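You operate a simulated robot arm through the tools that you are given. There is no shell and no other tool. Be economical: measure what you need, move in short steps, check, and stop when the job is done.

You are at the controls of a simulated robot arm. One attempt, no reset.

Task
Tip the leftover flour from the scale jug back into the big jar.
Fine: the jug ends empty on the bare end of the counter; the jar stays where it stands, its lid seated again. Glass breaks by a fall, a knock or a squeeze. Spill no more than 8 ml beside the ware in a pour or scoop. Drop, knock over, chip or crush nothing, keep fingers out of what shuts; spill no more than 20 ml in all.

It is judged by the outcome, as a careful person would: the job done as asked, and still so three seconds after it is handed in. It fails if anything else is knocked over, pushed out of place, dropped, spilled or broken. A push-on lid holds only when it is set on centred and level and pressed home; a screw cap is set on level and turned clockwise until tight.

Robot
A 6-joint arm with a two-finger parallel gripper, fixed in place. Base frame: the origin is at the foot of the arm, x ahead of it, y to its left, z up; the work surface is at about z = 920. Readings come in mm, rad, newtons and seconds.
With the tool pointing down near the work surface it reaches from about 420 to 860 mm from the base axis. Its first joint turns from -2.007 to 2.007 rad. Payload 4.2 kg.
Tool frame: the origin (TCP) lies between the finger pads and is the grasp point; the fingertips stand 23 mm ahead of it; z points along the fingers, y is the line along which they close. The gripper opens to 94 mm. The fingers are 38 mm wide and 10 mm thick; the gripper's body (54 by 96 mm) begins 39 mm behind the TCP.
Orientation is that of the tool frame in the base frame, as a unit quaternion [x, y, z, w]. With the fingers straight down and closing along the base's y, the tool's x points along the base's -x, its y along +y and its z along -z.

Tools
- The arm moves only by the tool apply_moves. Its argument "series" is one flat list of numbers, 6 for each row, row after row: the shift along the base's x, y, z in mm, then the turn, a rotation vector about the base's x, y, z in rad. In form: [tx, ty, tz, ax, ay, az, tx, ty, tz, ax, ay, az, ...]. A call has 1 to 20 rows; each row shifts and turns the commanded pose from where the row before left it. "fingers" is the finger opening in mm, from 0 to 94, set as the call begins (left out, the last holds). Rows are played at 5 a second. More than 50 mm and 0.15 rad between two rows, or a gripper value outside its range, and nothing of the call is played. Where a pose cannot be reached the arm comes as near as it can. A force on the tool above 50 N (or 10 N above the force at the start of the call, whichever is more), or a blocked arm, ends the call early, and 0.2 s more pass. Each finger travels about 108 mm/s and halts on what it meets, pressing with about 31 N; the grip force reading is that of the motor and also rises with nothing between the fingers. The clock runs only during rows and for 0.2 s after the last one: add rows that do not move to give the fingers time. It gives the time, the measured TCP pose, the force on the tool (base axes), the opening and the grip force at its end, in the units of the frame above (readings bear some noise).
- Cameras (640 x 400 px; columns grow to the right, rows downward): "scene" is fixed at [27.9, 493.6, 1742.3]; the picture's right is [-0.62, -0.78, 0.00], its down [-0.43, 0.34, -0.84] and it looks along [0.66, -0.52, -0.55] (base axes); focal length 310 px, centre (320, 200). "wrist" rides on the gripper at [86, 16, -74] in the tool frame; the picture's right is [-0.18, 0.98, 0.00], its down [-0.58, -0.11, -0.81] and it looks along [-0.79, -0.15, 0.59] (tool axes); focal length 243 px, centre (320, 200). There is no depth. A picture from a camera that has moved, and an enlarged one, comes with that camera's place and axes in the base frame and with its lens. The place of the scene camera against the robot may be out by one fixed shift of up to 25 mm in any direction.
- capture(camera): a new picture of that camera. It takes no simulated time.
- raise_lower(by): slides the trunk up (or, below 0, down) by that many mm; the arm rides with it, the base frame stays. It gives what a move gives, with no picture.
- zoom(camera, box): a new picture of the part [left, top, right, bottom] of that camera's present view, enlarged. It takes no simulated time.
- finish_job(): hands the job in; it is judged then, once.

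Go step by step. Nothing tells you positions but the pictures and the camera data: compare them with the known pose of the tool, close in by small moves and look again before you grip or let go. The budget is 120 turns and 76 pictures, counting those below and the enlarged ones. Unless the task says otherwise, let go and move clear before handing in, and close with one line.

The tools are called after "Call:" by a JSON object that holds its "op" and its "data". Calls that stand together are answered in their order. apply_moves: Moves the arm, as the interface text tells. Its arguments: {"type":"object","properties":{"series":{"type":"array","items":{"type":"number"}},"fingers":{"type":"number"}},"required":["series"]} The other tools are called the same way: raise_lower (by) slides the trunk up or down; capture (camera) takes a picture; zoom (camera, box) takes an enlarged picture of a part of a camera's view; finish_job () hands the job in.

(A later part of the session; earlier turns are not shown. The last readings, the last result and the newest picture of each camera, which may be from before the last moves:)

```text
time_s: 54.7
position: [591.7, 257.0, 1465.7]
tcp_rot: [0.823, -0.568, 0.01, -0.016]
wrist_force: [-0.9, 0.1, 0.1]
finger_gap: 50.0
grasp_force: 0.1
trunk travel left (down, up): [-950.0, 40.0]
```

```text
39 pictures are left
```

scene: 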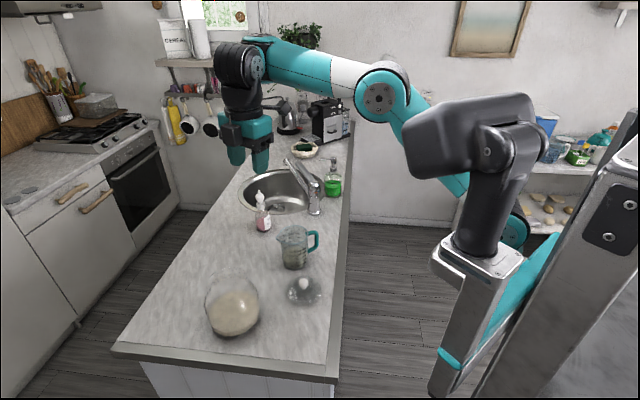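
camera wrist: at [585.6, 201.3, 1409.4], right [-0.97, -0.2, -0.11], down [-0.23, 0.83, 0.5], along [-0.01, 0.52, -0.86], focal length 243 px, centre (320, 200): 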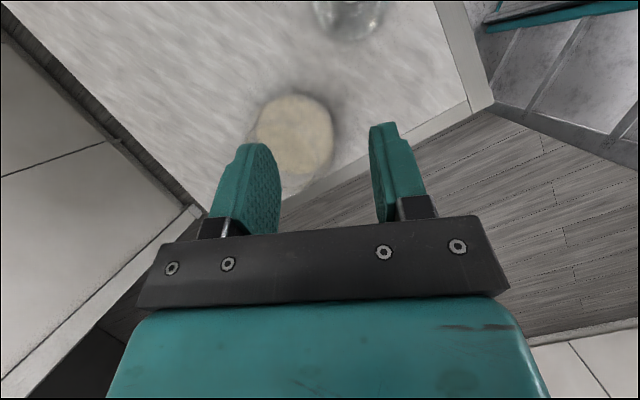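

Force vanished. Re-testing lower and closer to the jar, now with the raised trunk: down to about z 1320, then stepping the pour tilt.

Call:
{"op": "apply_moves", "data": {"series": [10, 7, -25, 0, 0, 0, 10, 7, -25, 0, 0, 0, 10, 7, -25, 0, 0, 0, 10, 7, -25, 0, 0, 0, 10, 7, -25, 0, 0, 0, 0, 0, -20, 0, 0, 0, 0, 0, 0, -0.1333, -0.0485, 0, 0, 0, 0, -0.1333, -0.0485, 0, 0, 0, 0, -0.1333, -0.0485, 0, 0, 0, 0, -0.1333, -0.0485, 0, 0, 0, 0, -0.1333, -0.0485, 0, 0, 0, 0, 0, 0, 0]}}

Call:
{"op": "zoom", "data": {"camera": "scene", "box": [140, 40, 340, 240]}}

```text
time_s: 57.3
position: [651.7, 302.2, 1330.2]
tcp_rot: [0.807, -0.552, 0.181, 0.104]
wrist_force: [-0.2, -0.1, 0.8]
finger_gap: 49.8
grasp_force: 0.0
out of reach, approached as far as the arm can: row 1, 2, 3, 6, 9, 10, 11
trunk travel left (down, up): [-950.0, 40.0]
```

```text
2.00 times, centred on (240, 140) of scene
camera zoom: at [27.9, 493.6, 1742.3], right [-0.62, -0.78, 0.0], down [-0.43, 0.34, -0.84], along [0.66, -0.52, -0.55], focal length 620 px, centre (480, 320)
```

zoom: 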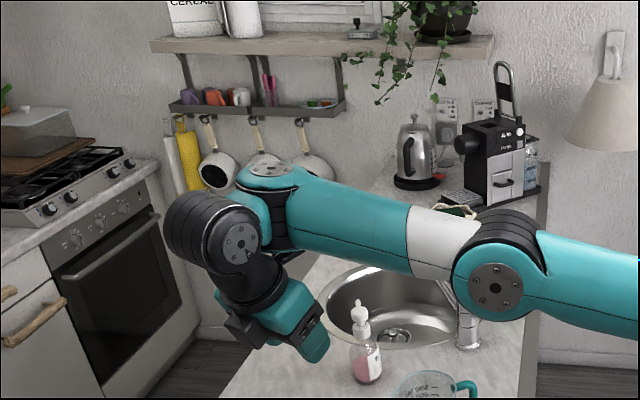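

Sideways tilt is joint-limited at about 25°. I'll test the tilt within the arm's plane instead (yaw back so the pour direction points radially outward).

Call:
{"op": "apply_moves", "data": {"series": [0, 0, 0, 0.1333, 0.0485, 0, 0, 0, 0, 0.1333, 0.0485, 0, 0, 0, 0, 0.1333, 0.0485, 0, 0, 0, 0, 0, 0, -0.148, 0, 0, 0, 0, 0, -0.148, 0, 0, 0, 0, 0, -0.148, 0, 0, 0, 0, 0, -0.148, 0, 0, 0, 0, 0, -0.148, 0, 0, 0, 0, 0, -0.148, 0, 0, 0, 0, 0, -0.148, 0, 0, 0, 0, 0, -0.148, 0, 0, 0, 0, 0, -0.148, 0, 0, 0, 0, 0, -0.148]}}

Call:
{"op": "apply_moves", "data": {"series": [-5, -5, -5, -0.06, 0.1285, 0, -5, -5, -5, -0.06, 0.1285, 0, -5, -5, -5, -0.06, 0.1285, 0, -5, -5, -5, -0.06, 0.1285, 0, -5, -5, -5, -0.06, 0.1285, 0, 0, 0, 0, -0.06, 0.1285, 0, 0, 0, 0, -0.06, 0.1285, 0, 0, 0, 0, -0.06, 0.1285, 0, 0, 0, 0, 0, 0, 0]}}

Call:
{"op": "zoom", "data": {"camera": "scene", "box": [140, 0, 440, 240]}}

```text
time_s: 60.1
position: [655.9, 304.9, 1332.1]
tcp_rot: [-0.224, 0.974, -0.02, 0.008]
wrist_force: [0.3, 0.0, -0.1]
finger_gap: 50.0
grasp_force: 0.1
out of reach, approached as far as the arm can: row 3
trunk travel left (down, up): [-950.0, 40.0]
```

```text
time_s: 61.1
position: [646.6, 276.7, 1312.8]
tcp_rot: [-0.223, 0.946, -0.068, -0.225]
wrist_force: [-7.4, 14.4, -36.5]
finger_gap: 50.1
grasp_force: 0.2
out of reach, approached as far as the arm can: row 2, 4
trunk travel left (down, up): [-950.0, 40.0]
stopped in row 4: the force on the tool passed its limit (the readings are from after the stop); the commanded pose is now the measured one
```

```text
1.67 times, centred on (290, 120) of scene
camera zoom: at [27.9, 493.6, 1742.3], right [-0.62, -0.78, 0.0], down [-0.43, 0.34, -0.84], along [0.66, -0.52, -0.55], focal length 517 px, centre (370, 333)
```

zoom: 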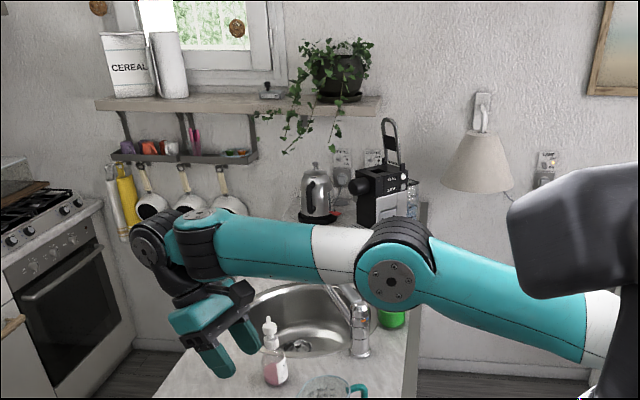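

The camera bracket meets the forearm on inward tilt, so I'll change strategy: grip the handle bar with the tool pointing outward (+x, 25° below horizontal), one finger inside the handle loop, one outside; then pouring is simply a roll about the tool's own axis. First untilt and go to a pre-grasp point.

Call:
{"op": "apply_moves", "data": {"series": [0, 0, 0, 0.06, -0.1285, 0, 0, 0, 0, 0.06, -0.1285, 0, 0, 0, 0, 0.06, -0.1285, 0, 0, 0, 0, 0.02, -0.0428, 0, -8.7, -29.3, -6, 0, 0, -0.0452, -8.7, -29.3, -6, 0, 0, -0.0452, -8.7, -29.3, -6, 0, 0, -0.0452, -8.7, -29.3, -6, 0, 0, -0.0452, -8.7, -29.3, -6, 0, 0, -0.0452, -8.7, -29.3, -6, 0, 0, -0.0452, -8.7, -29.3, -6, 0, 0, -0.0452, -8.7, -29.3, -6, 0, 0, -0.0452, -8.7, -29.3, -6, 0, 0, -0.0452, -8.7, -29.3, -6, 0, 0, -0.0452, 0, 0, 0, 0, 0, 0], "fingers": 36}}

Call:
{"op": "apply_moves", "data": {"series": [0, 0, 0, 0, -0.1418, 0, 0, 0, 0, 0, -0.1418, 0, 0, 0, 0, 0, -0.1418, 0, 0, 0, 0, 0, -0.1418, 0, 0, 0, 0, 0, -0.1418, 0, 0, 0, 0, 0, -0.1418, 0, 0, 0, 0, 0, -0.1418, 0, 0, 0, 0, 0, -0.1418, 0, 0, 0, 0, 0, 0, 0]}}

```text
time_s: 64.3
position: [755.3, 114.4, 1346.4]
tcp_rot: [-0.003, 1.0, -0.021, -0.004]
wrist_force: [-0.8, -0.3, -0.6]
finger_gap: 36.2
grasp_force: 0.0
out of reach, approached as far as the arm can: row 3, 4, 5, 6, 7, 8, 9, 10, 11, 12, 13, 14
trunk travel left (down, up): [-950.0, 40.0]
```

```text
time_s: 66.3
position: [736.2, 249.0, 1572.5]
tcp_rot: [0.035, 0.865, -0.058, 0.498]
wrist_force: [0.2, 1.0, -0.1]
finger_gap: 35.9
grasp_force: 0.0
out of reach, approached as far as the arm can: row 1, 2, 3, 4, 5, 6, 7, 8
trunk travel left (down, up): [-950.0, 40.0]
```

The arm drifted into an awkward configuration. Looking before any further move.

Call:
{"op": "capture", "data": {"camera": "scene"}}

```text
36 pictures are left
```

scene: 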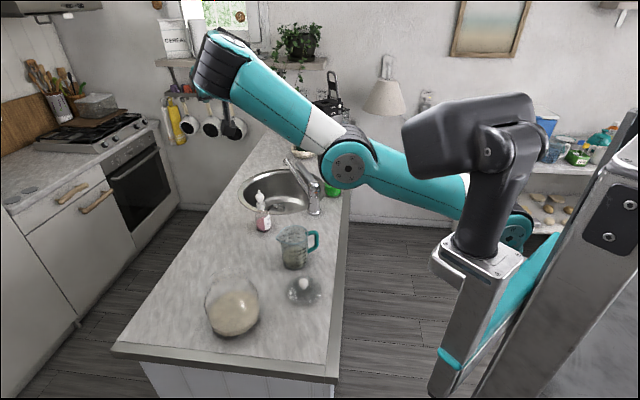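

The elbow has flipped to "elbow-down", which blocks inward moves. I'll straighten the arm outward in free air so the elbow can swing back up, then retract.

Call:
{"op": "apply_moves", "data": {"series": [35, 12, -10, 0, 0, 0, 35, 12, -10, 0, 0, 0, 35, 12, -10, 0, 0, 0, 35, 12, -20, 0, 0, 0, 35, 12, -20, 0, 0, 0, 35, 12, -20, 0, 0, 0, 0, 0, 0, 0, 0, 0]}}

Call:
{"op": "zoom", "data": {"camera": "scene", "box": [140, 0, 460, 240]}}

```text
time_s: 67.9
position: [834.5, 272.1, 1450.8]
tcp_rot: [0.034, 0.865, -0.058, 0.497]
wrist_force: [-0.5, 0.0, 0.0]
finger_gap: 35.9
grasp_force: 0.1
out of reach, approached as far as the arm can: row 1, 2, 3, 4, 5, 6
trunk travel left (down, up): [-950.0, 40.0]
```

```text
1.67 times, centred on (300, 120) of scene
camera zoom: at [27.9, 493.6, 1742.3], right [-0.62, -0.78, 0.0], down [-0.43, 0.34, -0.84], along [0.66, -0.52, -0.55], focal length 517 px, centre (353, 333)
```

zoom: 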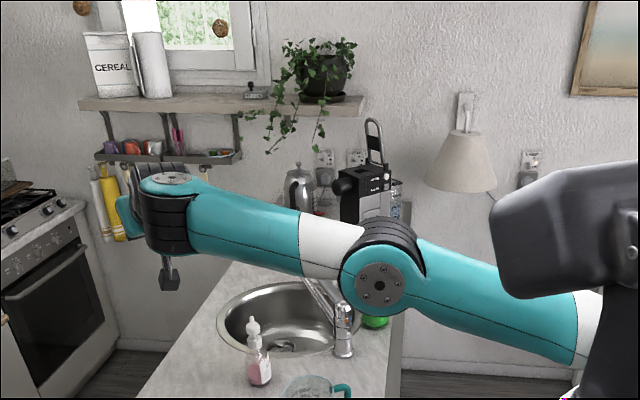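

Almost straight, still slightly sagging. Extending further.

Call:
{"op": "apply_moves", "data": {"series": [40, 12, 0, 0, 0, 0, 40, 12, 0, 0, 0, 0, 40, 12, 0, 0, 0, 0, 0, 0, -45, 0, 0, 0, 0, 0, -45, 0, 0, 0, -30, -8, -30, 0, 0, 0, -40, -12, -20, 0, 0, 0, -40, -12, -20, 0, 0, 0, 0, 0, 0, 0, 0, 0]}}

Call:
{"op": "zoom", "data": {"camera": "scene", "box": [140, 0, 460, 240]}}

```text
time_s: 69.9
position: [825.5, 318.5, 1261.1]
tcp_rot: [0.035, 0.866, -0.059, 0.496]
wrist_force: [0.2, 0.4, -0.5]
finger_gap: 36.3
grasp_force: 0.0
out of reach, approached as far as the arm can: row 1, 2, 3, 4, 5, 6, 7, 8
trunk travel left (down, up): [-950.0, 40.0]
```

```text
1.67 times, centred on (300, 120) of scene
camera zoom: at [27.9, 493.6, 1742.3], right [-0.62, -0.78, 0.0], down [-0.43, 0.34, -0.84], along [0.66, -0.52, -0.55], focal length 517 px, centre (353, 333)
```

zoom: 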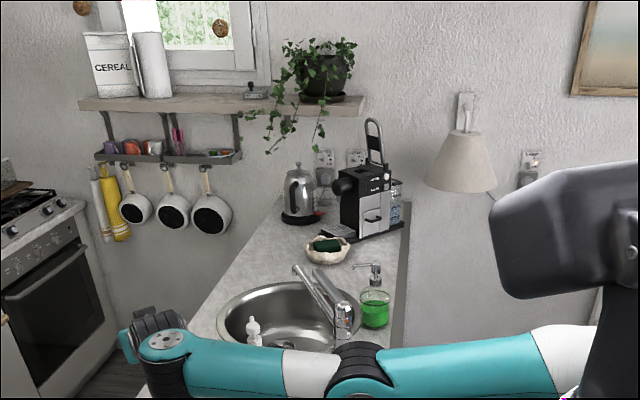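

The arm is straight now. I'll bring the tool back toward pointing down while retracting and slightly descending, which should bend the elbow upward.

Call:
{"op": "apply_moves", "data": {"series": [-10, -5, -10, 0, 0.14, 0, -10, -5, -10, 0, 0.14, 0, -15, -10, -10, 0, 0.14, 0, -15, -10, -10, 0, 0.14, 0, -20, -15, 0, 0, 0.14, 0, -20, -15, 0, 0, 0.14, 0, -20, -15, 0, 0, 0.14, 0, 0, 0, 0, 0, 0, 0]}}

Call:
{"op": "capture", "data": {"camera": "scene"}}

```text
time_s: 71.7
position: [715.9, 242.2, 1220.9]
tcp_rot: [0.003, 0.997, -0.068, 0.031]
wrist_force: [-0.5, 0.7, 0.5]
finger_gap: 36.0
grasp_force: 0.0
trunk travel left (down, up): [-950.0, 40.0]
```

```text
33 pictures are left
```

scene: 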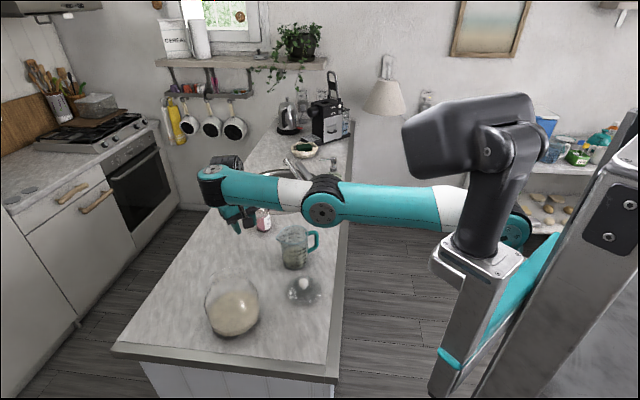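

Reach is free again, but the elbow still sags slightly. I'll extend outward-low over the empty counter area and come in with a downward component to pop the elbow up.

Call:
{"op": "apply_moves", "data": {"series": [30, 20, 0, 0, 0, 0, 30, 20, 0, 0, 0, 0, 35, 20, 0, 0, 0, 0, 35, 15, 0, 0, 0, 0, 30, 10, -20, 0, 0, 0, 0, 0, -40, 0, 0, 0, 0, 0, -40, 0, 0, 0, -20, -8, -30, 0, 0, 0, -40, -16, -10, 0, 0, 0, -40, -16, 0, 0, 0, 0, 0, 0, 0, 0, 0, 0]}}

Call:
{"op": "capture", "data": {"camera": "scene"}}

```text
time_s: 74.1
position: [639.1, 239.9, 1089.3]
tcp_rot: [0.003, 0.997, -0.067, 0.032]
wrist_force: [0.3, -0.2, -0.9]
finger_gap: 35.9
grasp_force: 0.0
out of reach, approached as far as the arm can: row 2, 3, 4, 5
trunk travel left (down, up): [-950.0, 40.0]
```

```text
32 pictures are left
```

scene: 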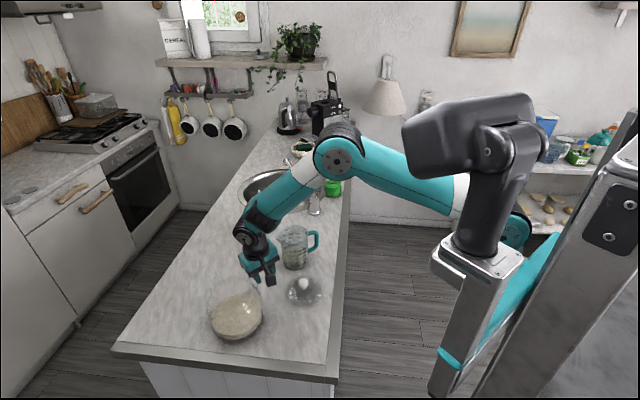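

The elbow is up again, but I came in lower and nearer the jar than planned. Checking the jar.

Call:
{"op": "zoom", "data": {"camera": "scene", "box": [160, 220, 320, 340]}}

Call:
{"op": "capture", "data": {"camera": "wrist"}}

```text
3.33 times, centred on (240, 280) of scene
camera zoom: at [27.9, 493.6, 1742.3], right [-0.62, -0.78, 0.0], down [-0.43, 0.34, -0.84], along [0.66, -0.52, -0.55], focal length 1034 px, centre (587, -67)
```

zoom: 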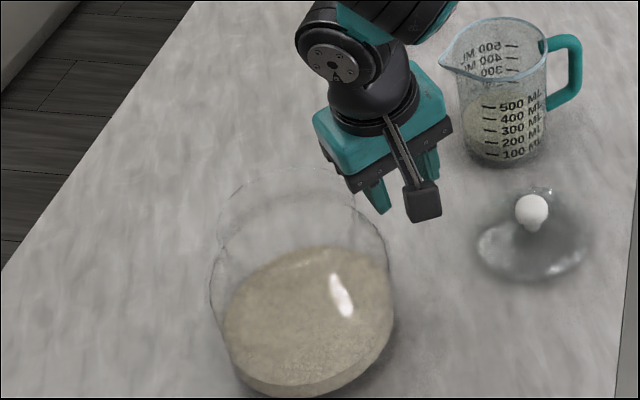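

```text
30 pictures are left
camera wrist: at [547.3, 266.3, 1156.4], right [0.19, 0.97, -0.12], down [0.53, 0.0, 0.85], along [0.83, -0.23, -0.52], focal length 243 px, centre (320, 200)
```

wrist: 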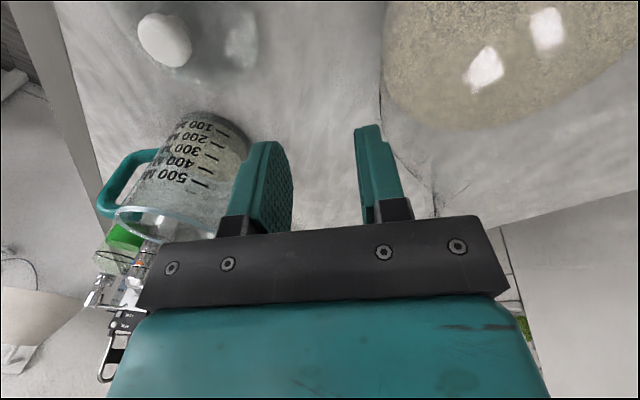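

The jar was nudged, by my estimate roughly 18 mm toward the robot; it still stands upright and whole. I'll back away, rise, square up the tool and measure it properly.

Call:
{"op": "apply_moves", "data": {"series": [0, -15, 5, 0, 0, 0, 0, -20, 20, 0, 0, 0, -5, -20, 40, 0, 0, 0, -10, -10, 45, 0, 0, 0, -20, 0, 40, 0.067, 0.032, 0, -30, 0, 20, 0.067, 0.032, 0, -30, 20, 0, 0, 0, 0, 0, 40, 0, 0, 0, 0, 0, 40, 0, 0, 0, 0, 0, 40, 0, 0, 0, 0, 0, 0, 0, 0, 0, 0]}}

Call:
{"op": "capture", "data": {"camera": "wrist"}}

```text
time_s: 76.5
position: [544.8, 314.8, 1259.9]
tcp_rot: [0.003, 1.0, -0.001, -0.002]
wrist_force: [0.2, -0.1, -0.6]
finger_gap: 35.8
grasp_force: 0.0
trunk travel left (down, up): [-950.0, 40.0]
```

```text
29 pictures are left
camera wrist: at [457.2, 333.5, 1335.1], right [0.19, 0.98, 0.0], down [0.58, -0.11, 0.81], along [0.79, -0.15, -0.59], focal length 243 px, centre (320, 200)
```

wrist: 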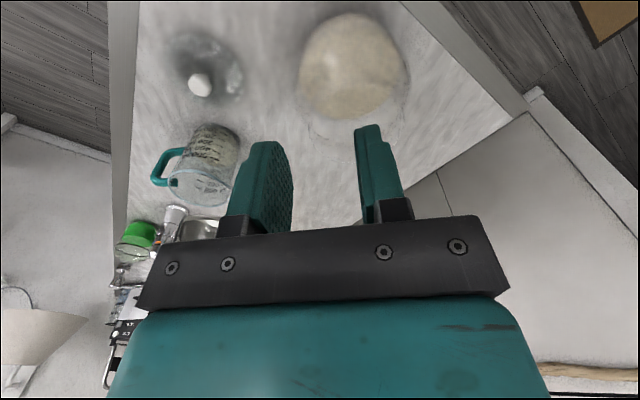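

Call:
{"op": "zoom", "data": {"camera": "wrist", "box": [270, 0, 450, 140]}}

```text
2.86 times, centred on (360, 70) of wrist
camera zoom: at [457.2, 333.5, 1335.1], right [0.19, 0.98, 0.0], down [0.58, -0.11, 0.81], along [0.79, -0.15, -0.59], focal length 693 px, centre (206, 571)
```

zoom: 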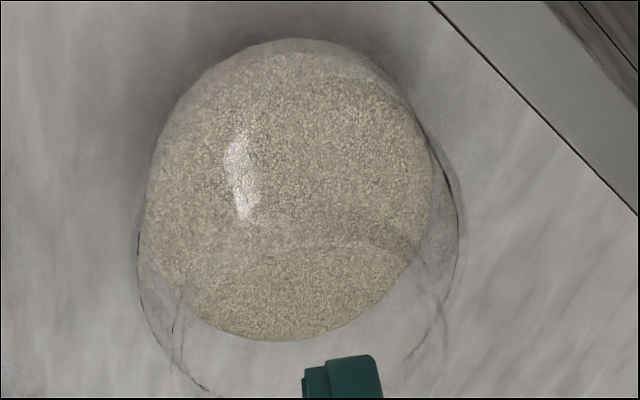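

The jar now stands at about (635, 343): shifted ≈16 mm in −x. I'll restore it by a slow, low push in +x with closed, slightly forward-tilted fingers, detecting contact first.

Call:
{"op": "apply_moves", "data": {"series": [-15, 14, 0, 0, -0.15, 0, -15, 14, 0, 0, -0.15, 0, -12, 0, -40, 0, 0, 0, 0, 0, -45, 0, 0, 0, 0, 0, -45, 0, 0, 0, 0, 0, -45, 0, 0, 0, 0, 0, -45, 0, 0, 0, 0, 0, -40, 0, 0, 0, 0, 0, -20, 0, 0, 0, 0, 0, 0, 0, 0, 0], "fingers": 0}}

Call:
{"op": "capture", "data": {"camera": "wrist"}}

```text
time_s: 78.7
position: [503.9, 340.2, 978.7]
tcp_rot: [0.003, 0.989, 0.0, 0.149]
wrist_force: [0.2, -0.3, 0.3]
finger_gap: 0.0
grasp_force: 31.3
trunk travel left (down, up): [-950.0, 40.0]
```

```text
27 pictures are left
camera wrist: at [397.9, 358.5, 1026.0], right [0.18, 0.98, 0.06], down [0.32, -0.11, 0.94], along [0.93, -0.15, -0.33], focal length 243 px, centre (320, 200)
```

wrist: 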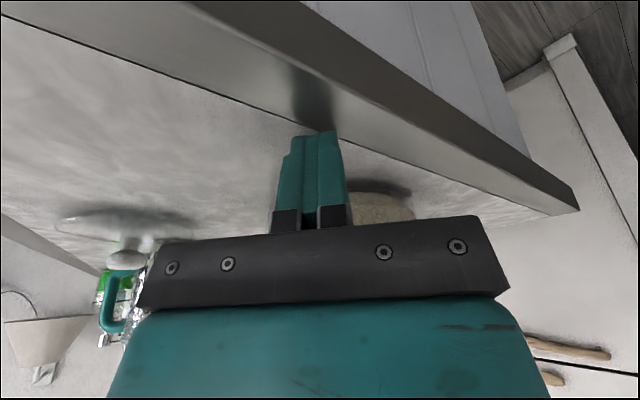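

Positioned; the jar lies ahead. Advancing in small steps watching force.

Call:
{"op": "apply_moves", "data": {"series": [4, 0.5, 0, 0, 0, 0, 4, 0.5, 0, 0, 0, 0, 4, 0.5, 0, 0, 0, 0, 4, 0.5, 0, 0, 0, 0]}}

Call:
{"op": "apply_moves", "data": {"series": [2, 0, 0, 0, 0, 0, 2, 0, 0, 0, 0, 0]}}

Call:
{"op": "apply_moves", "data": {"series": [2, 0, 0, 0, 0, 0, 2, 0, 0, 0, 0, 0]}}

```text
time_s: 79.7
position: [520.5, 344.1, 979.6]
tcp_rot: [0.002, 0.989, -0.001, 0.149]
wrist_force: [0.2, 0.1, 0.7]
finger_gap: 0.0
grasp_force: 30.9
trunk travel left (down, up): [-950.0, 40.0]
```

```text
time_s: 80.3
position: [523.3, 344.3, 977.5]
tcp_rot: [0.003, 0.989, 0.001, 0.149]
wrist_force: [0.9, 1.7, -0.4]
finger_gap: 0.2
grasp_force: 31.0
trunk travel left (down, up): [-950.0, 40.0]
```

```text
time_s: 80.9
position: [528.6, 344.5, 978.7]
tcp_rot: [0.004, 0.989, 0.0, 0.149]
wrist_force: [-0.1, -0.1, 0.2]
finger_gap: 0.0
grasp_force: 31.1
trunk travel left (down, up): [-950.0, 40.0]
```

Call:
{"op": "apply_moves", "data": {"series": [2, 0, 0, 0, 0, 0, 2, 0, 0, 0, 0, 0]}}

Call:
{"op": "apply_moves", "data": {"series": [2, 0, 0, 0, 0, 0, 2, 0, 0, 0, 0, 0]}}

Call:
{"op": "apply_moves", "data": {"series": [2, 0, 0, 0, 0, 0, 2, 0, 0, 0, 0, 0]}}

Call:
{"op": "zoom", "data": {"camera": "scene", "box": [160, 220, 320, 340]}}

```text
time_s: 81.5
position: [530.7, 343.6, 978.7]
tcp_rot: [0.003, 0.989, -0.001, 0.15]
wrist_force: [-2.4, 0.5, -0.2]
finger_gap: 0.3
grasp_force: 31.4
trunk travel left (down, up): [-950.0, 40.0]
```

```text
time_s: 82.1
position: [535.4, 344.4, 979.6]
tcp_rot: [0.002, 0.989, 0.0, 0.149]
wrist_force: [-2.3, -0.6, 1.4]
finger_gap: 0.2
grasp_force: 30.6
trunk travel left (down, up): [-950.0, 40.0]
```

```text
time_s: 82.7
position: [539.0, 344.3, 978.9]
tcp_rot: [0.002, 0.989, 0.0, 0.148]
wrist_force: [-2.8, 0.5, 1.2]
finger_gap: 0.0
grasp_force: 30.7
trunk travel left (down, up): [-950.0, 40.0]
```

```text
3.33 times, centred on (240, 280) of scene
camera zoom: at [27.9, 493.6, 1742.3], right [-0.62, -0.78, 0.0], down [-0.43, 0.34, -0.84], along [0.66, -0.52, -0.55], focal length 1034 px, centre (587, -67)
```

zoom: 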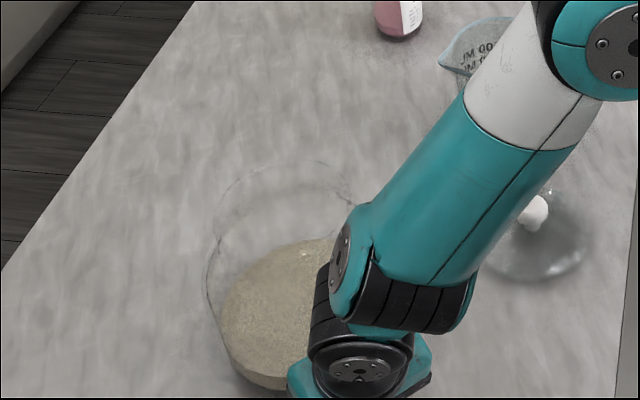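

The jar slides with about 2.5 N since TCP x≈530. Continuing about 6 mm more.

Call:
{"op": "apply_moves", "data": {"series": [2, 0, 0, 0, 0, 0, 2, 0, 0, 0, 0, 0, 2, 0, 0, 0, 0, 0, 0, 0, 0, 0, 0, 0]}}

Call:
{"op": "zoom", "data": {"camera": "scene", "box": [160, 220, 320, 340]}}

```text
time_s: 83.7
position: [544.7, 344.5, 977.1]
tcp_rot: [0.004, 0.989, 0.0, 0.149]
wrist_force: [-2.6, -1.3, 1.0]
finger_gap: 0.0
grasp_force: 30.6
trunk travel left (down, up): [-950.0, 40.0]
```

```text
3.33 times, centred on (240, 280) of scene
camera zoom: at [27.9, 493.6, 1742.3], right [-0.62, -0.78, 0.0], down [-0.43, 0.34, -0.84], along [0.66, -0.52, -0.55], focal length 1034 px, centre (587, -67)
```

zoom: 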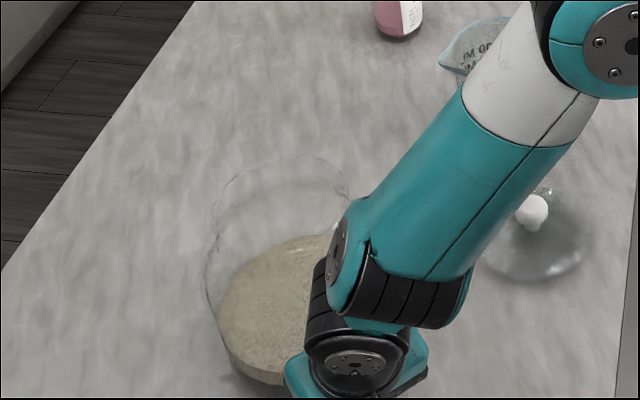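

Outline matches the original now. Backing off, rising, and re-measuring the jar.

Call:
{"op": "apply_moves", "data": {"series": [-10, 0, 0, 0, 0, 0, -15, 0, 0, 0, 0, 0, -15, 0, 10, 0, 0, 0, 0, 0, 45, 0, 0, 0, 0, 0, 45, 0, 0, 0, 0, 0, 45, 0, 0, 0, 0, 0, 45, 0, 0, 0, 0, 0, 45, 0, 0, 0, 12, -5, 40, 0, 0.15, 0, 20, -10, 0, 0, 0.15, 0, 10, -10, 0, 0, 0, 0, 0, 0, 0, 0, 0, 0], "fingers": 34}}

Call:
{"op": "zoom", "data": {"camera": "wrist", "box": [270, 0, 450, 140]}}

```text
time_s: 86.3
position: [544.4, 317.8, 1254.0]
tcp_rot: [0.003, 1.0, -0.001, -0.001]
wrist_force: [0.5, -0.9, -0.8]
finger_gap: 33.9
grasp_force: 0.1
trunk travel left (down, up): [-950.0, 40.0]
```

```text
2.86 times, centred on (360, 70) of wrist
camera zoom: at [457.4, 335.4, 1329.8], right [0.19, 0.98, 0.0], down [0.58, -0.11, 0.81], along [0.79, -0.15, -0.59], focal length 693 px, centre (206, 571)
```

zoom: 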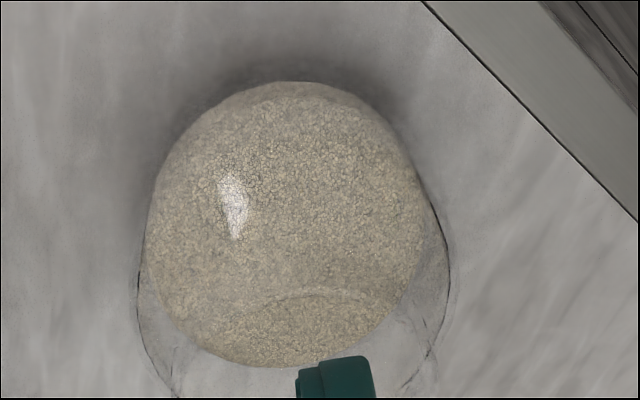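

The jar is back to within a millimetre or two of its place (651, 342). Now to the jug pre-grasp: tool pointing outward, 25° below horizontal.

Call:
{"op": "apply_moves", "data": {"series": [0, -41.7, 0, 0, 0, 0, 0, -41.7, 0, 0, 0, 0, 0, -41.7, 0, 0, 0, 0, 0, -41.7, 0, 0, 0, 0, 0, -41.7, 0, 0, 0, 0, 0, -41.7, 0, 0, 0, 0, 0, -41.7, 0, 0, 0, 0, 0, -41.7, 0, 0, 0, 0, 0, 0, 0, 0, 0, 0], "fingers": 34}}

Call:
{"op": "apply_moves", "data": {"series": [0, 0, 0, 0, -0.1418, 0, 0, 0, 0, 0, -0.1418, 0, 0, 0, 0, 0, -0.1418, 0, 0, 0, 0, 0, -0.1418, 0, 0, 0, 0, 0, -0.1418, 0, 0, 0, 0, 0, -0.1418, 0, 0, 0, 0, 0, -0.1418, 0, 0, 0, 0, 0, -0.1418, 0, 0, 0, 0, 0, 0, 0]}}

Call:
{"op": "capture", "data": {"camera": "wrist"}}

```text
time_s: 88.3
position: [549.5, -14.2, 1253.8]
tcp_rot: [0.003, 1.0, -0.001, -0.001]
wrist_force: [-1.0, 0.2, 1.2]
finger_gap: 33.7
grasp_force: 0.0
trunk travel left (down, up): [-950.0, 40.0]
```

```text
time_s: 90.3
position: [628.8, 20.0, 1263.7]
tcp_rot: [0.003, 0.844, 0.0, 0.536]
wrist_force: [0.2, 0.2, -0.4]
finger_gap: 33.9
grasp_force: 0.0
out of reach, approached as far as the arm can: row 4, 5, 6, 7, 8
trunk travel left (down, up): [-950.0, 40.0]
```

```text
23 pictures are left
camera wrist: at [522.7, 37.9, 1218.2], right [0.08, 0.98, 0.17], down [-0.48, -0.11, 0.87], along [0.87, -0.15, 0.47], focal length 243 px, centre (320, 200)
```

wrist: 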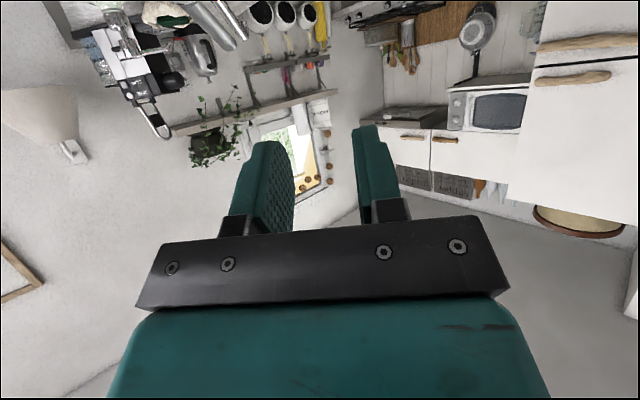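

Orientation is good. Moving to y=−16 and descending to handle height in front of the jug.

Call:
{"op": "apply_moves", "data": {"series": [4, -18, 0, 0, 0, 0, 4, -18, -20, 0, 0, 0, 0, 0, -40, 0, 0, 0, 0, 0, -45, 0, 0, 0, 0, 0, -45, 0, 0, 0, 0, 0, -45, 0, 0, 0, 0, 0, -30, 0, 0, 0, 0, 0, -22, 0, 0, 0, 0, 0, 0, 0, 0, 0]}}

Call:
{"op": "capture", "data": {"camera": "wrist"}}

Call:
{"op": "zoom", "data": {"camera": "scene", "box": [240, 190, 380, 310]}}

```text
time_s: 92.3
position: [659.5, -3.8, 1019.8]
tcp_rot: [0.003, 0.845, 0.001, 0.534]
wrist_force: [0.3, -0.6, 0.1]
finger_gap: 33.8
grasp_force: 0.0
out of reach, approached as far as the arm can: row 1, 4, 5, 6
trunk travel left (down, up): [-950.0, 40.0]
```

```text
22 pictures are left
camera wrist: at [554.2, 14.0, 975.4], right [0.08, 0.98, 0.17], down [-0.48, -0.11, 0.87], along [0.87, -0.15, 0.46], focal length 243 px, centre (320, 200)
```

wrist: 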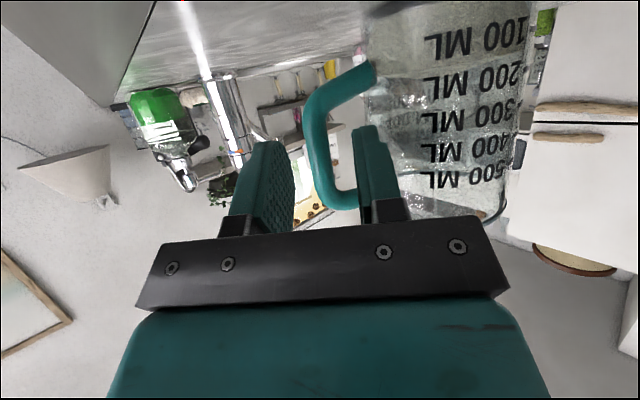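

```text
3.33 times, centred on (310, 250) of scene
camera zoom: at [27.9, 493.6, 1742.3], right [-0.62, -0.78, 0.0], down [-0.43, 0.34, -0.84], along [0.66, -0.52, -0.55], focal length 1034 px, centre (353, 33)
```

zoom: 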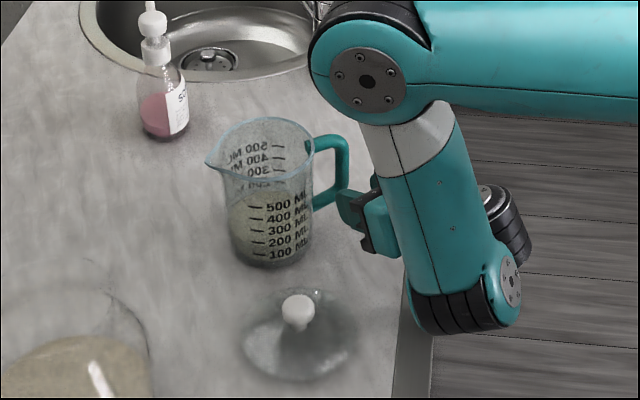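

The handle bar is straight ahead, between the fingers. Aligning y to −13 and z to 1025, moving half of the way.

Call:
{"op": "apply_moves", "data": {"series": [5, -4.5, 3, 0, 0, 0, 10, -4.7, 2.5, 0, 0, 0, 10, 0, 0, 0, 0, 0, 0, 0, 0, 0, 0, 0]}}

Call:
{"op": "capture", "data": {"camera": "wrist"}}

```text
time_s: 93.3
position: [683.6, -15.2, 1026.9]
tcp_rot: [0.003, 0.844, 0.001, 0.537]
wrist_force: [0.1, 0.6, -0.1]
finger_gap: 33.9
grasp_force: 0.0
trunk travel left (down, up): [-950.0, 40.0]
```

```text
20 pictures are left
camera wrist: at [578.8, 3.7, 981.2], right [0.08, 0.98, 0.17], down [-0.48, -0.11, 0.87], along [0.87, -0.15, 0.47], focal length 243 px, centre (320, 200)
```

wrist: 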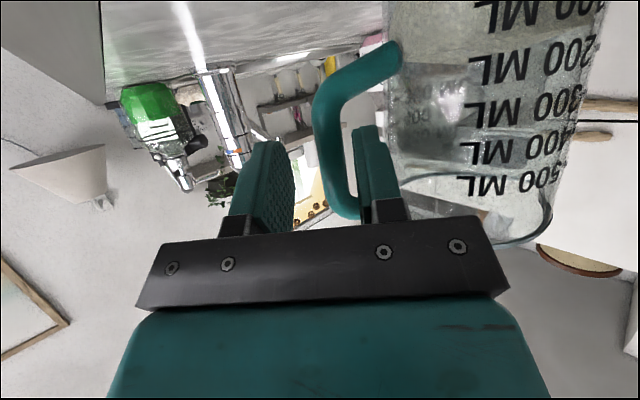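

The bar centre is at about y≈−11. Adjusting to it and advancing slowly with gap 32.

Call:
{"op": "apply_moves", "data": {"series": [4, 2, 0, 0, 0, 0, 8, 0.5, 0, 0, 0, 0, 8, 0, 0, 0, 0, 0, 0, 0, 0, 0, 0, 0], "fingers": 32}}

Call:
{"op": "capture", "data": {"camera": "wrist"}}

```text
time_s: 94.3
position: [704.6, -11.4, 1027.1]
tcp_rot: [0.003, 0.844, 0.001, 0.537]
wrist_force: [0.9, 1.1, 1.2]
finger_gap: 32.2
grasp_force: 0.1
trunk travel left (down, up): [-950.0, 40.0]
```

```text
19 pictures are left
camera wrist: at [599.1, 6.1, 980.7], right [0.08, 0.98, 0.17], down [-0.48, -0.11, 0.87], along [0.87, -0.15, 0.47], focal length 243 px, centre (320, 200)
```

wrist: 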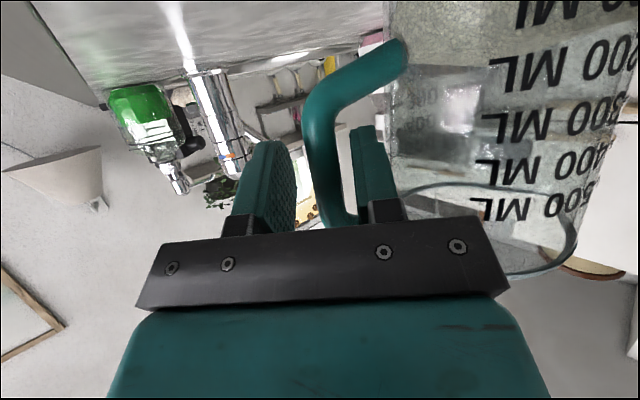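

The bar is centred between the fingers. Advancing 15 mm more and then closing.

Call:
{"op": "apply_moves", "data": {"series": [7, 0, 0, 0, 0, 0, 8, 0, -1, 0, 0, 0, 0, 0, 0, 0, 0, 0]}}

Call:
{"op": "capture", "data": {"camera": "wrist"}}

```text
time_s: 95.1
position: [718.0, -11.0, 1024.8]
tcp_rot: [0.004, 0.844, 0.0, 0.536]
wrist_force: [0.4, -0.8, 0.0]
finger_gap: 31.8
grasp_force: 0.0
trunk travel left (down, up): [-950.0, 40.0]
```

```text
18 pictures are left
camera wrist: at [613.9, 6.6, 979.1], right [0.08, 0.98, 0.17], down [-0.48, -0.11, 0.87], along [0.87, -0.15, 0.47], focal length 243 px, centre (320, 200)
```

wrist: 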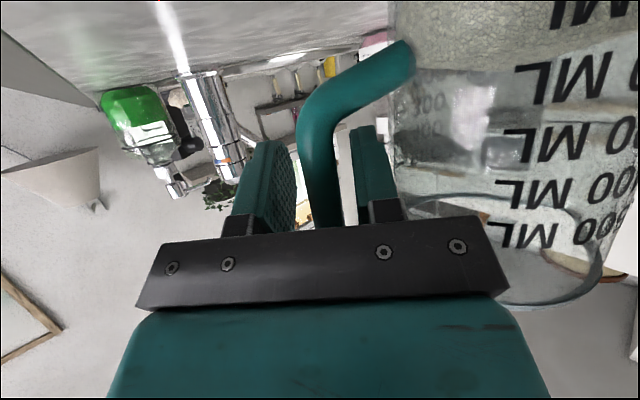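

The bar lies right between the pads. Closing.

Call:
{"op": "apply_moves", "data": {"series": [0, 0, 0, 0, 0, 0, 0, 0, 0, 0, 0, 0, 0, 0, 0, 0, 0, 0], "fingers": 8}}

Call:
{"op": "apply_moves", "data": {"series": [0, 0, 5, 0, 0, 0, 0, 0, 5, 0, 0, 0, 0, 0, 0, 0, 0, 0]}}

Call:
{"op": "zoom", "data": {"camera": "scene", "box": [240, 190, 380, 310]}}

```text
time_s: 95.9
position: [720.1, -11.2, 1025.4]
tcp_rot: [0.002, 0.844, 0.001, 0.537]
wrist_force: [0.3, 0.1, 2.5]
finger_gap: 14.9
grasp_force: 30.7
trunk travel left (down, up): [-950.0, 40.0]
```

```text
time_s: 96.7
position: [717.5, -11.7, 1034.6]
tcp_rot: [0.003, 0.844, 0.001, 0.536]
wrist_force: [-1.4, -0.2, -1.7]
finger_gap: 15.1
grasp_force: 31.3
trunk travel left (down, up): [-950.0, 40.0]
```

```text
3.33 times, centred on (310, 250) of scene
camera zoom: at [27.9, 493.6, 1742.3], right [-0.62, -0.78, 0.0], down [-0.43, 0.34, -0.84], along [0.66, -0.52, -0.55], focal length 1034 px, centre (353, 33)
```

zoom: 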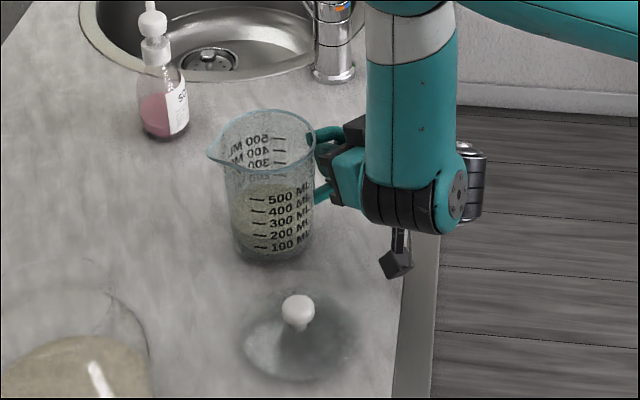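

The jug is gripped (15 mm bar) and lifts by about 9 mm, nearly level. Lifting on to a safe height.

Call:
{"op": "apply_moves", "data": {"series": [0, 0, 15, 0, 0, 0, 0, 0, 25, 0, 0, 0, 0, 0, 30, 0, 0, 0, 0, 0, 30, 0, 0, 0, 0, 0, 30, 0, 0, 0, 0, 0, 30, 0, 0, 0, 0, 0, 30, 0, 0, 0, 0, 0, 20, 0, 0, 0, 0, 0, 0, 0, 0, 0]}}

Call:
{"op": "capture", "data": {"camera": "scene"}}

```text
time_s: 98.7
position: [717.0, -10.9, 1246.0]
tcp_rot: [0.004, 0.844, -0.001, 0.536]
wrist_force: [-0.2, -0.3, -1.6]
finger_gap: 15.2
grasp_force: 31.0
trunk travel left (down, up): [-950.0, 40.0]
```

```text
16 pictures are left
```

scene: 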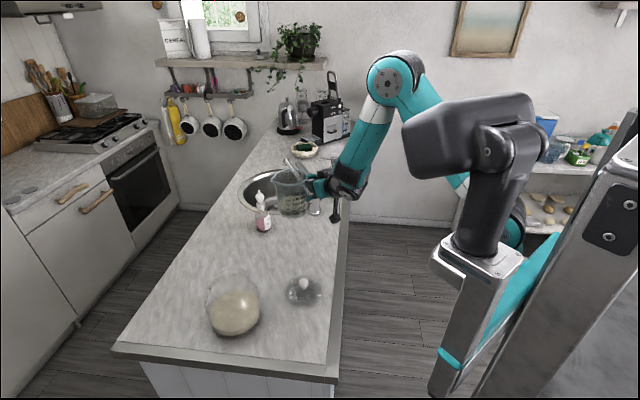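

The jug is held well. Carrying it over beside the jar, then tilting to 45° (no flow yet) to check the spout's position.

Call:
{"op": "apply_moves", "data": {"series": [-8, 15, 1, 0, 0, 0, -11, 24, 1, 0, 0, 0, -12, 25, 1, 0, 0, 0, -12, 25, 1, 0, 0, 0, -12, 25, 1, 0, 0, 0, -12, 25, 1, 0, 0, 0, -12, 25, 1, 0, 0, 0, -11, 24, 1, 0, 0, 0, -11, 25, 1, 0, 0, 0, 0, 0, 0, 0, 0, 0]}}

Call:
{"op": "apply_moves", "data": {"series": [0, -2, 0, -0.1309, 0, 0, 0, -2, 0, -0.1309, 0, 0, 0, -2, 0, -0.1309, 0, 0, 0, -1, 0, -0.1309, 0, 0, 0, 6, -6, -0.1309, 0, 0, 0, 6, -7, -0.1309, 0, 0, 0, 0, 0, 0, 0, 0]}}

Call:
{"op": "capture", "data": {"camera": "wrist"}}

Call:
{"op": "capture", "data": {"camera": "scene"}}

```text
time_s: 100.9
position: [617.5, 201.0, 1254.2]
tcp_rot: [0.003, 0.844, 0.0, 0.536]
wrist_force: [0.4, -0.1, -1.1]
finger_gap: 15.2
grasp_force: 31.2
trunk travel left (down, up): [-950.0, 40.0]
```

```text
time_s: 102.5
position: [617.4, 207.2, 1240.9]
tcp_rot: [-0.203, 0.78, -0.322, 0.496]
wrist_force: [0.0, 0.1, -1.9]
finger_gap: 15.2
grasp_force: 30.7
trunk travel left (down, up): [-950.0, 40.0]
```

```text
15 pictures are left
camera wrist: at [512.6, 187.1, 1197.4], right [0.08, 0.81, -0.57], down [-0.48, 0.54, 0.69], along [0.87, 0.22, 0.44], focal length 243 px, centre (320, 200)
```

wrist: 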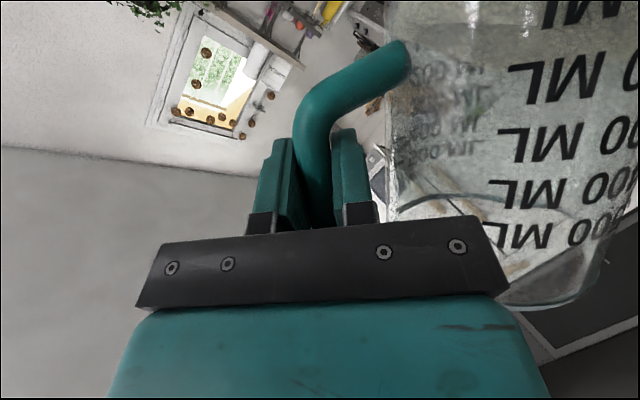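

```text
14 pictures are left
```

scene: 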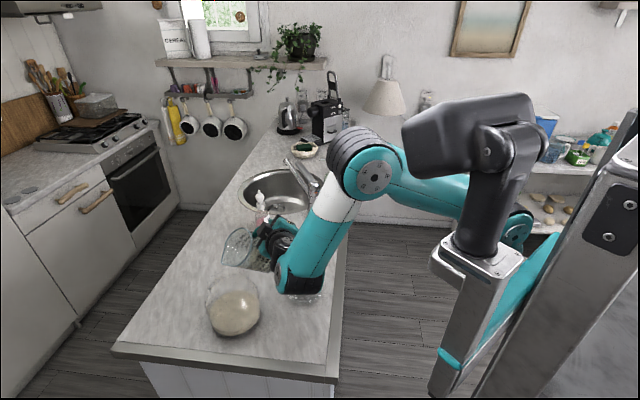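

Works as planned. Zooming to locate the spout relative to the jar mouth.

Call:
{"op": "zoom", "data": {"camera": "scene", "box": [170, 210, 300, 340]}}

```text
3.08 times, centred on (235, 275) of scene
camera zoom: at [27.9, 493.6, 1742.3], right [-0.62, -0.78, 0.0], down [-0.43, 0.34, -0.84], along [0.66, -0.52, -0.55], focal length 954 px, centre (582, -31)
```

zoom: 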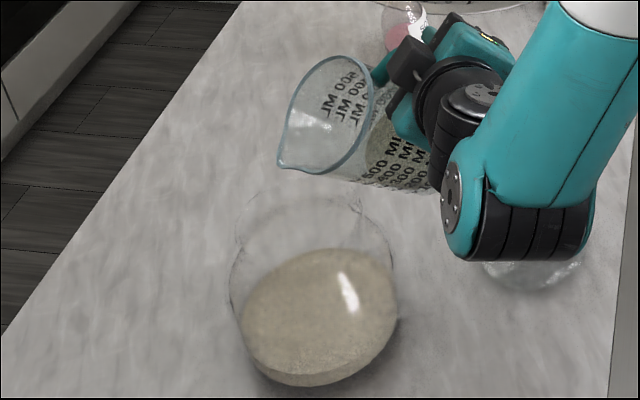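

The spout tip is over the mouth (about (645, 342) against jar centre (651, 342)). Continuing the tilt to 90° slowly, pivoting about the spout.

Call:
{"op": "apply_moves", "data": {"series": [1.3, 6.7, 1.3, -0.0873, 0, 0, 1.3, 6.7, 1.3, -0.0873, 0, 0, 1.3, 6.7, 1.3, -0.0873, 0, 0, 0, 4.85, 1.85, -0.0436, 0, 0, 0, 4.85, 1.85, -0.0436, 0, 0, 0, 4.85, 1.85, -0.0436, 0, 0, 0, 4.85, 1.85, -0.0436, 0, 0, 0, 4.85, 1.85, -0.0436, 0, 0, 0, 4.85, 1.85, -0.0436, 0, 0, 0, 0, 0, 0, 0, 0]}}

Call:
{"op": "zoom", "data": {"camera": "scene", "box": [170, 210, 300, 340]}}

```text
time_s: 104.7
position: [640.7, 237.0, 1253.3]
tcp_rot: [-0.332, 0.676, -0.502, 0.425]
wrist_force: [0.5, 0.4, -1.6]
finger_gap: 15.2
grasp_force: 30.2
out of reach, approached as far as the arm can: row 8, 9
trunk travel left (down, up): [-950.0, 40.0]
```

```text
3.08 times, centred on (235, 275) of scene
camera zoom: at [27.9, 493.6, 1742.3], right [-0.62, -0.78, 0.0], down [-0.43, 0.34, -0.84], along [0.66, -0.52, -0.55], focal length 954 px, centre (582, -31)
```

zoom: 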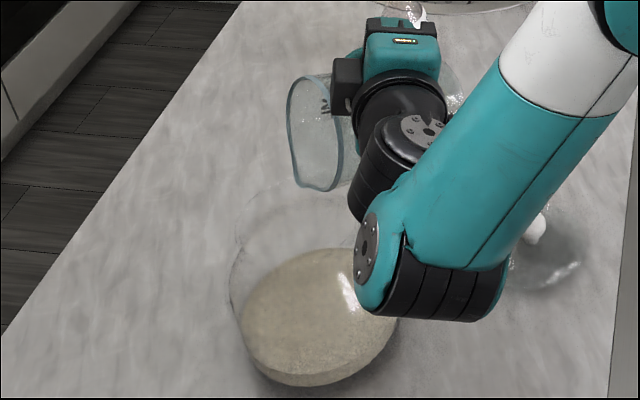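

Roll reached 75° but the wrist is at a limit in this geometry. I'll ease back to 60°, raise the tool, and lower the trunk by the same amount to give the wrist a flatter forearm.

Call:
{"op": "apply_moves", "data": {"series": [-5, -3, 15, 0.0873, 0, 0, -5, -3, 20, 0.0873, 0, 0, -5, -4, 25, 0.0873, 0, 0, -5, 0, 30, 0, 0, 0, 0, 0, 30, 0, 0, 0, 0, 0, 30, 0, 0, 0, 0, 0, 0, 0, 0, 0]}}

Call:
{"op": "raise_lower", "data": {"by": -140}}

```text
time_s: 106.3
position: [619.5, 231.3, 1403.2]
tcp_rot: [-0.265, 0.732, -0.421, 0.465]
wrist_force: [0.5, 0.3, -2.0]
finger_gap: 14.8
grasp_force: 30.7
trunk travel left (down, up): [-950.0, 40.0]
```

```text
time_s: 108.0
position: [619.6, 229.4, 1263.3]
tcp_rot: [-0.266, 0.731, -0.421, 0.466]
wrist_force: [0.3, -0.3, -1.8]
finger_gap: 15.0
grasp_force: 31.5
trunk travel left (down, up): [-810.0, 180.0]
```

Now continuing the tilt 60→90° in small steps.

Call:
{"op": "apply_moves", "data": {"series": [0, 4.5, -1, -0.0436, 0, 0, 0, 4.5, -1, -0.0436, 0, 0, 0, 4.5, -1, -0.0436, 0, 0, 0, 4.5, -1, -0.0436, 0, 0, 0, 4.5, 0, -0.0436, 0, 0, 0, 4.5, 0, -0.0436, 0, 0, 0, 5.5, 2, -0.0436, 0, 0, 0, 5.5, 2, -0.0436, 0, 0, 0, 5.5, 2, -0.0436, 0, 0, 0, 5.5, 2, -0.0436, 0, 0, 0, 5.5, 2, -0.0436, 0, 0, 0, 5.5, 2, -0.0436, 0, 0, 0, 0, 0, 0, 0, 0]}}

Call:
{"op": "zoom", "data": {"camera": "scene", "box": [170, 210, 300, 340]}}

```text
time_s: 110.8
position: [734.3, 221.7, 1261.7]
tcp_rot: [-0.381, 0.598, -0.593, 0.382]
wrist_force: [-0.4, -1.5, -2.1]
finger_gap: 15.1
grasp_force: 30.9
out of reach, approached as far as the arm can: row 2, 3, 4, 5, 6, 7, 8, 9, 10, 11, 12
trunk travel left (down, up): [-810.0, 180.0]
```

```text
3.08 times, centred on (235, 275) of scene
camera zoom: at [27.9, 493.6, 1742.3], right [-0.62, -0.78, 0.0], down [-0.43, 0.34, -0.84], along [0.66, -0.52, -0.55], focal length 954 px, centre (582, -31)
```

zoom: 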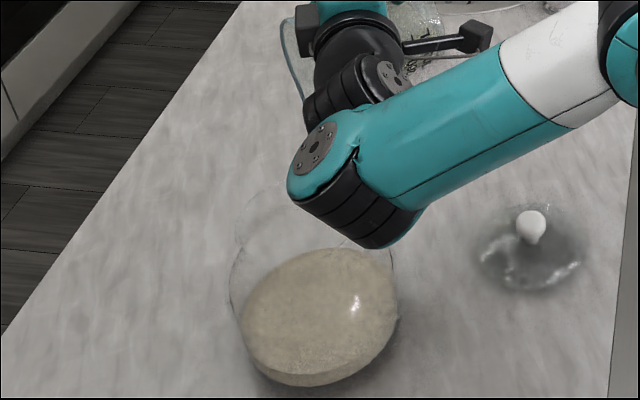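

The arm drifted outward with the jug tilted — I tilt the jug back up at once and then look for any spill.

Call:
{"op": "apply_moves", "data": {"series": [0, 0, 0, 0.145, 0, 0, 0, 0, 0, 0.145, 0, 0, 0, 0, 0, 0.145, 0, 0, 0, 0, 0, 0.145, 0, 0, 0, 0, 0, 0.145, 0, 0, 0, 0, 0, 0.145, 0, 0, 0, 0, 0, 0.145, 0, 0, 0, 0, 0, 0, 0, 0]}}

Call:
{"op": "capture", "data": {"camera": "scene"}}

```text
time_s: 112.6
position: [733.8, 221.2, 1261.4]
tcp_rot: [-0.144, 0.812, -0.229, 0.517]
wrist_force: [-0.5, -0.2, -1.7]
finger_gap: 15.2
grasp_force: 30.9
trunk travel left (down, up): [-810.0, 180.0]
```

```text
10 pictures are left
```

scene: 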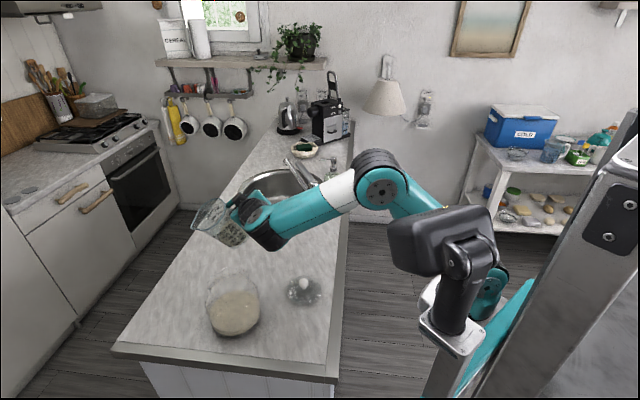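

No spill visible and the held weight is unchanged. The wrist prefers the tool pointing to the other side, so I'll yaw the jug by +60° (pouring from the far side), with the tilt still safe at ~32°.

Call:
{"op": "apply_moves", "data": {"series": [0, 0, 10, 0, 0, 0.131, 2, 3, 10, 0, 0, 0.131, 3, 4, 5, 0, 0, 0.131, 3, 4, 0, 0, 0, 0.131, 3, 4, 0, 0, 0, 0.131, 3, 4, 0, 0, 0, 0.131, 2, 4, 0, 0, 0, 0.131, 2, 4, 0, 0, 0, 0.131, 0, 0, 0, 0, 0, 0]}}

```text
time_s: 114.6
position: [753.1, 247.7, 1286.9]
tcp_rot: [-0.532, 0.63, 0.058, 0.562]
wrist_force: [1.1, -0.2, -1.7]
finger_gap: 15.2
grasp_force: 30.5
trunk travel left (down, up): [-810.0, 180.0]
```

Reached cleanly. Tilting on about the new axis in short calls, checking reach each time.

Call:
{"op": "apply_moves", "data": {"series": [0, 0, -10, -0.0436, -0.0756, 0, 0, 0, -10, -0.0436, -0.0756, 0, 0, 0, -10, -0.0436, -0.0756, 0]}}

Call:
{"op": "apply_moves", "data": {"series": [-5, 3, 0, -0.0436, -0.0756, 0, -6, 3, 0, -0.0436, -0.0756, 0, -7, 4, 0, -0.0436, -0.0756, 0]}}

```text
time_s: 115.4
position: [752.4, 247.5, 1258.0]
tcp_rot: [-0.57, 0.565, -0.044, 0.595]
wrist_force: [-1.2, 0.5, -1.4]
finger_gap: 15.4
grasp_force: 30.6
trunk travel left (down, up): [-810.0, 180.0]
```

```text
time_s: 116.2
position: [733.2, 259.8, 1256.8]
tcp_rot: [-0.599, 0.491, -0.144, 0.616]
wrist_force: [-1.3, 0.4, -2.3]
finger_gap: 14.9
grasp_force: 30.9
trunk travel left (down, up): [-810.0, 180.0]
```

Call:
{"op": "zoom", "data": {"camera": "scene", "box": [170, 210, 300, 340]}}

```text
3.08 times, centred on (235, 275) of scene
camera zoom: at [27.9, 493.6, 1742.3], right [-0.62, -0.78, 0.0], down [-0.43, 0.34, -0.84], along [0.66, -0.52, -0.55], focal length 954 px, centre (582, -31)
```

zoom: 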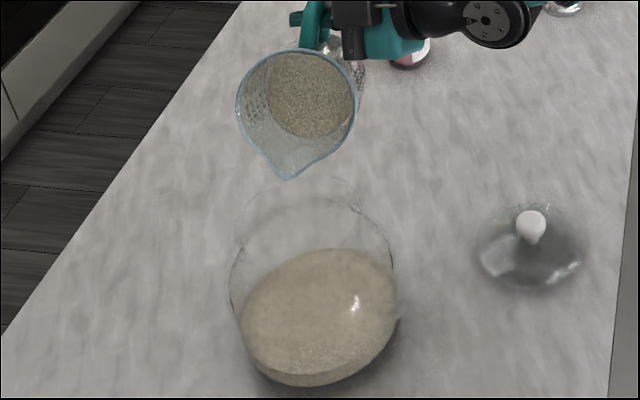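

Very clear view: the flour is in the jug and the spout tip is above the mouth's centre. Continuing to 77°, then on.

Call:
{"op": "apply_moves", "data": {"series": [-4, 2.4, 0, -0.0218, -0.0378, 0, -4, 2.4, 0, -0.0218, -0.0378, 0, -4, 2.4, 0, -0.0218, -0.0378, 0, -4, 2.4, 0, -0.0218, -0.0378, 0, -4.5, 2.5, 1, -0.0218, -0.0378, 0, -4.5, 2.5, 1, -0.0218, -0.0378, 0, 0, 0, 0, 0, 0, 0]}}

Call:
{"op": "apply_moves", "data": {"series": [-4.7, 2.7, 2, -0.0218, -0.0378, 0, -4.7, 2.7, 2, -0.0218, -0.0378, 0]}}

```text
time_s: 117.8
position: [707.4, 273.6, 1259.7]
tcp_rot: [-0.618, 0.408, -0.242, 0.627]
wrist_force: [0.0, -0.3, -2.9]
finger_gap: 15.1
grasp_force: 31.0
trunk travel left (down, up): [-810.0, 180.0]
```

```text
time_s: 118.4
position: [698.6, 278.0, 1263.8]
tcp_rot: [-0.621, 0.378, -0.274, 0.629]
wrist_force: [0.3, -0.1, -1.9]
finger_gap: 15.4
grasp_force: 31.4
trunk travel left (down, up): [-810.0, 180.0]
```

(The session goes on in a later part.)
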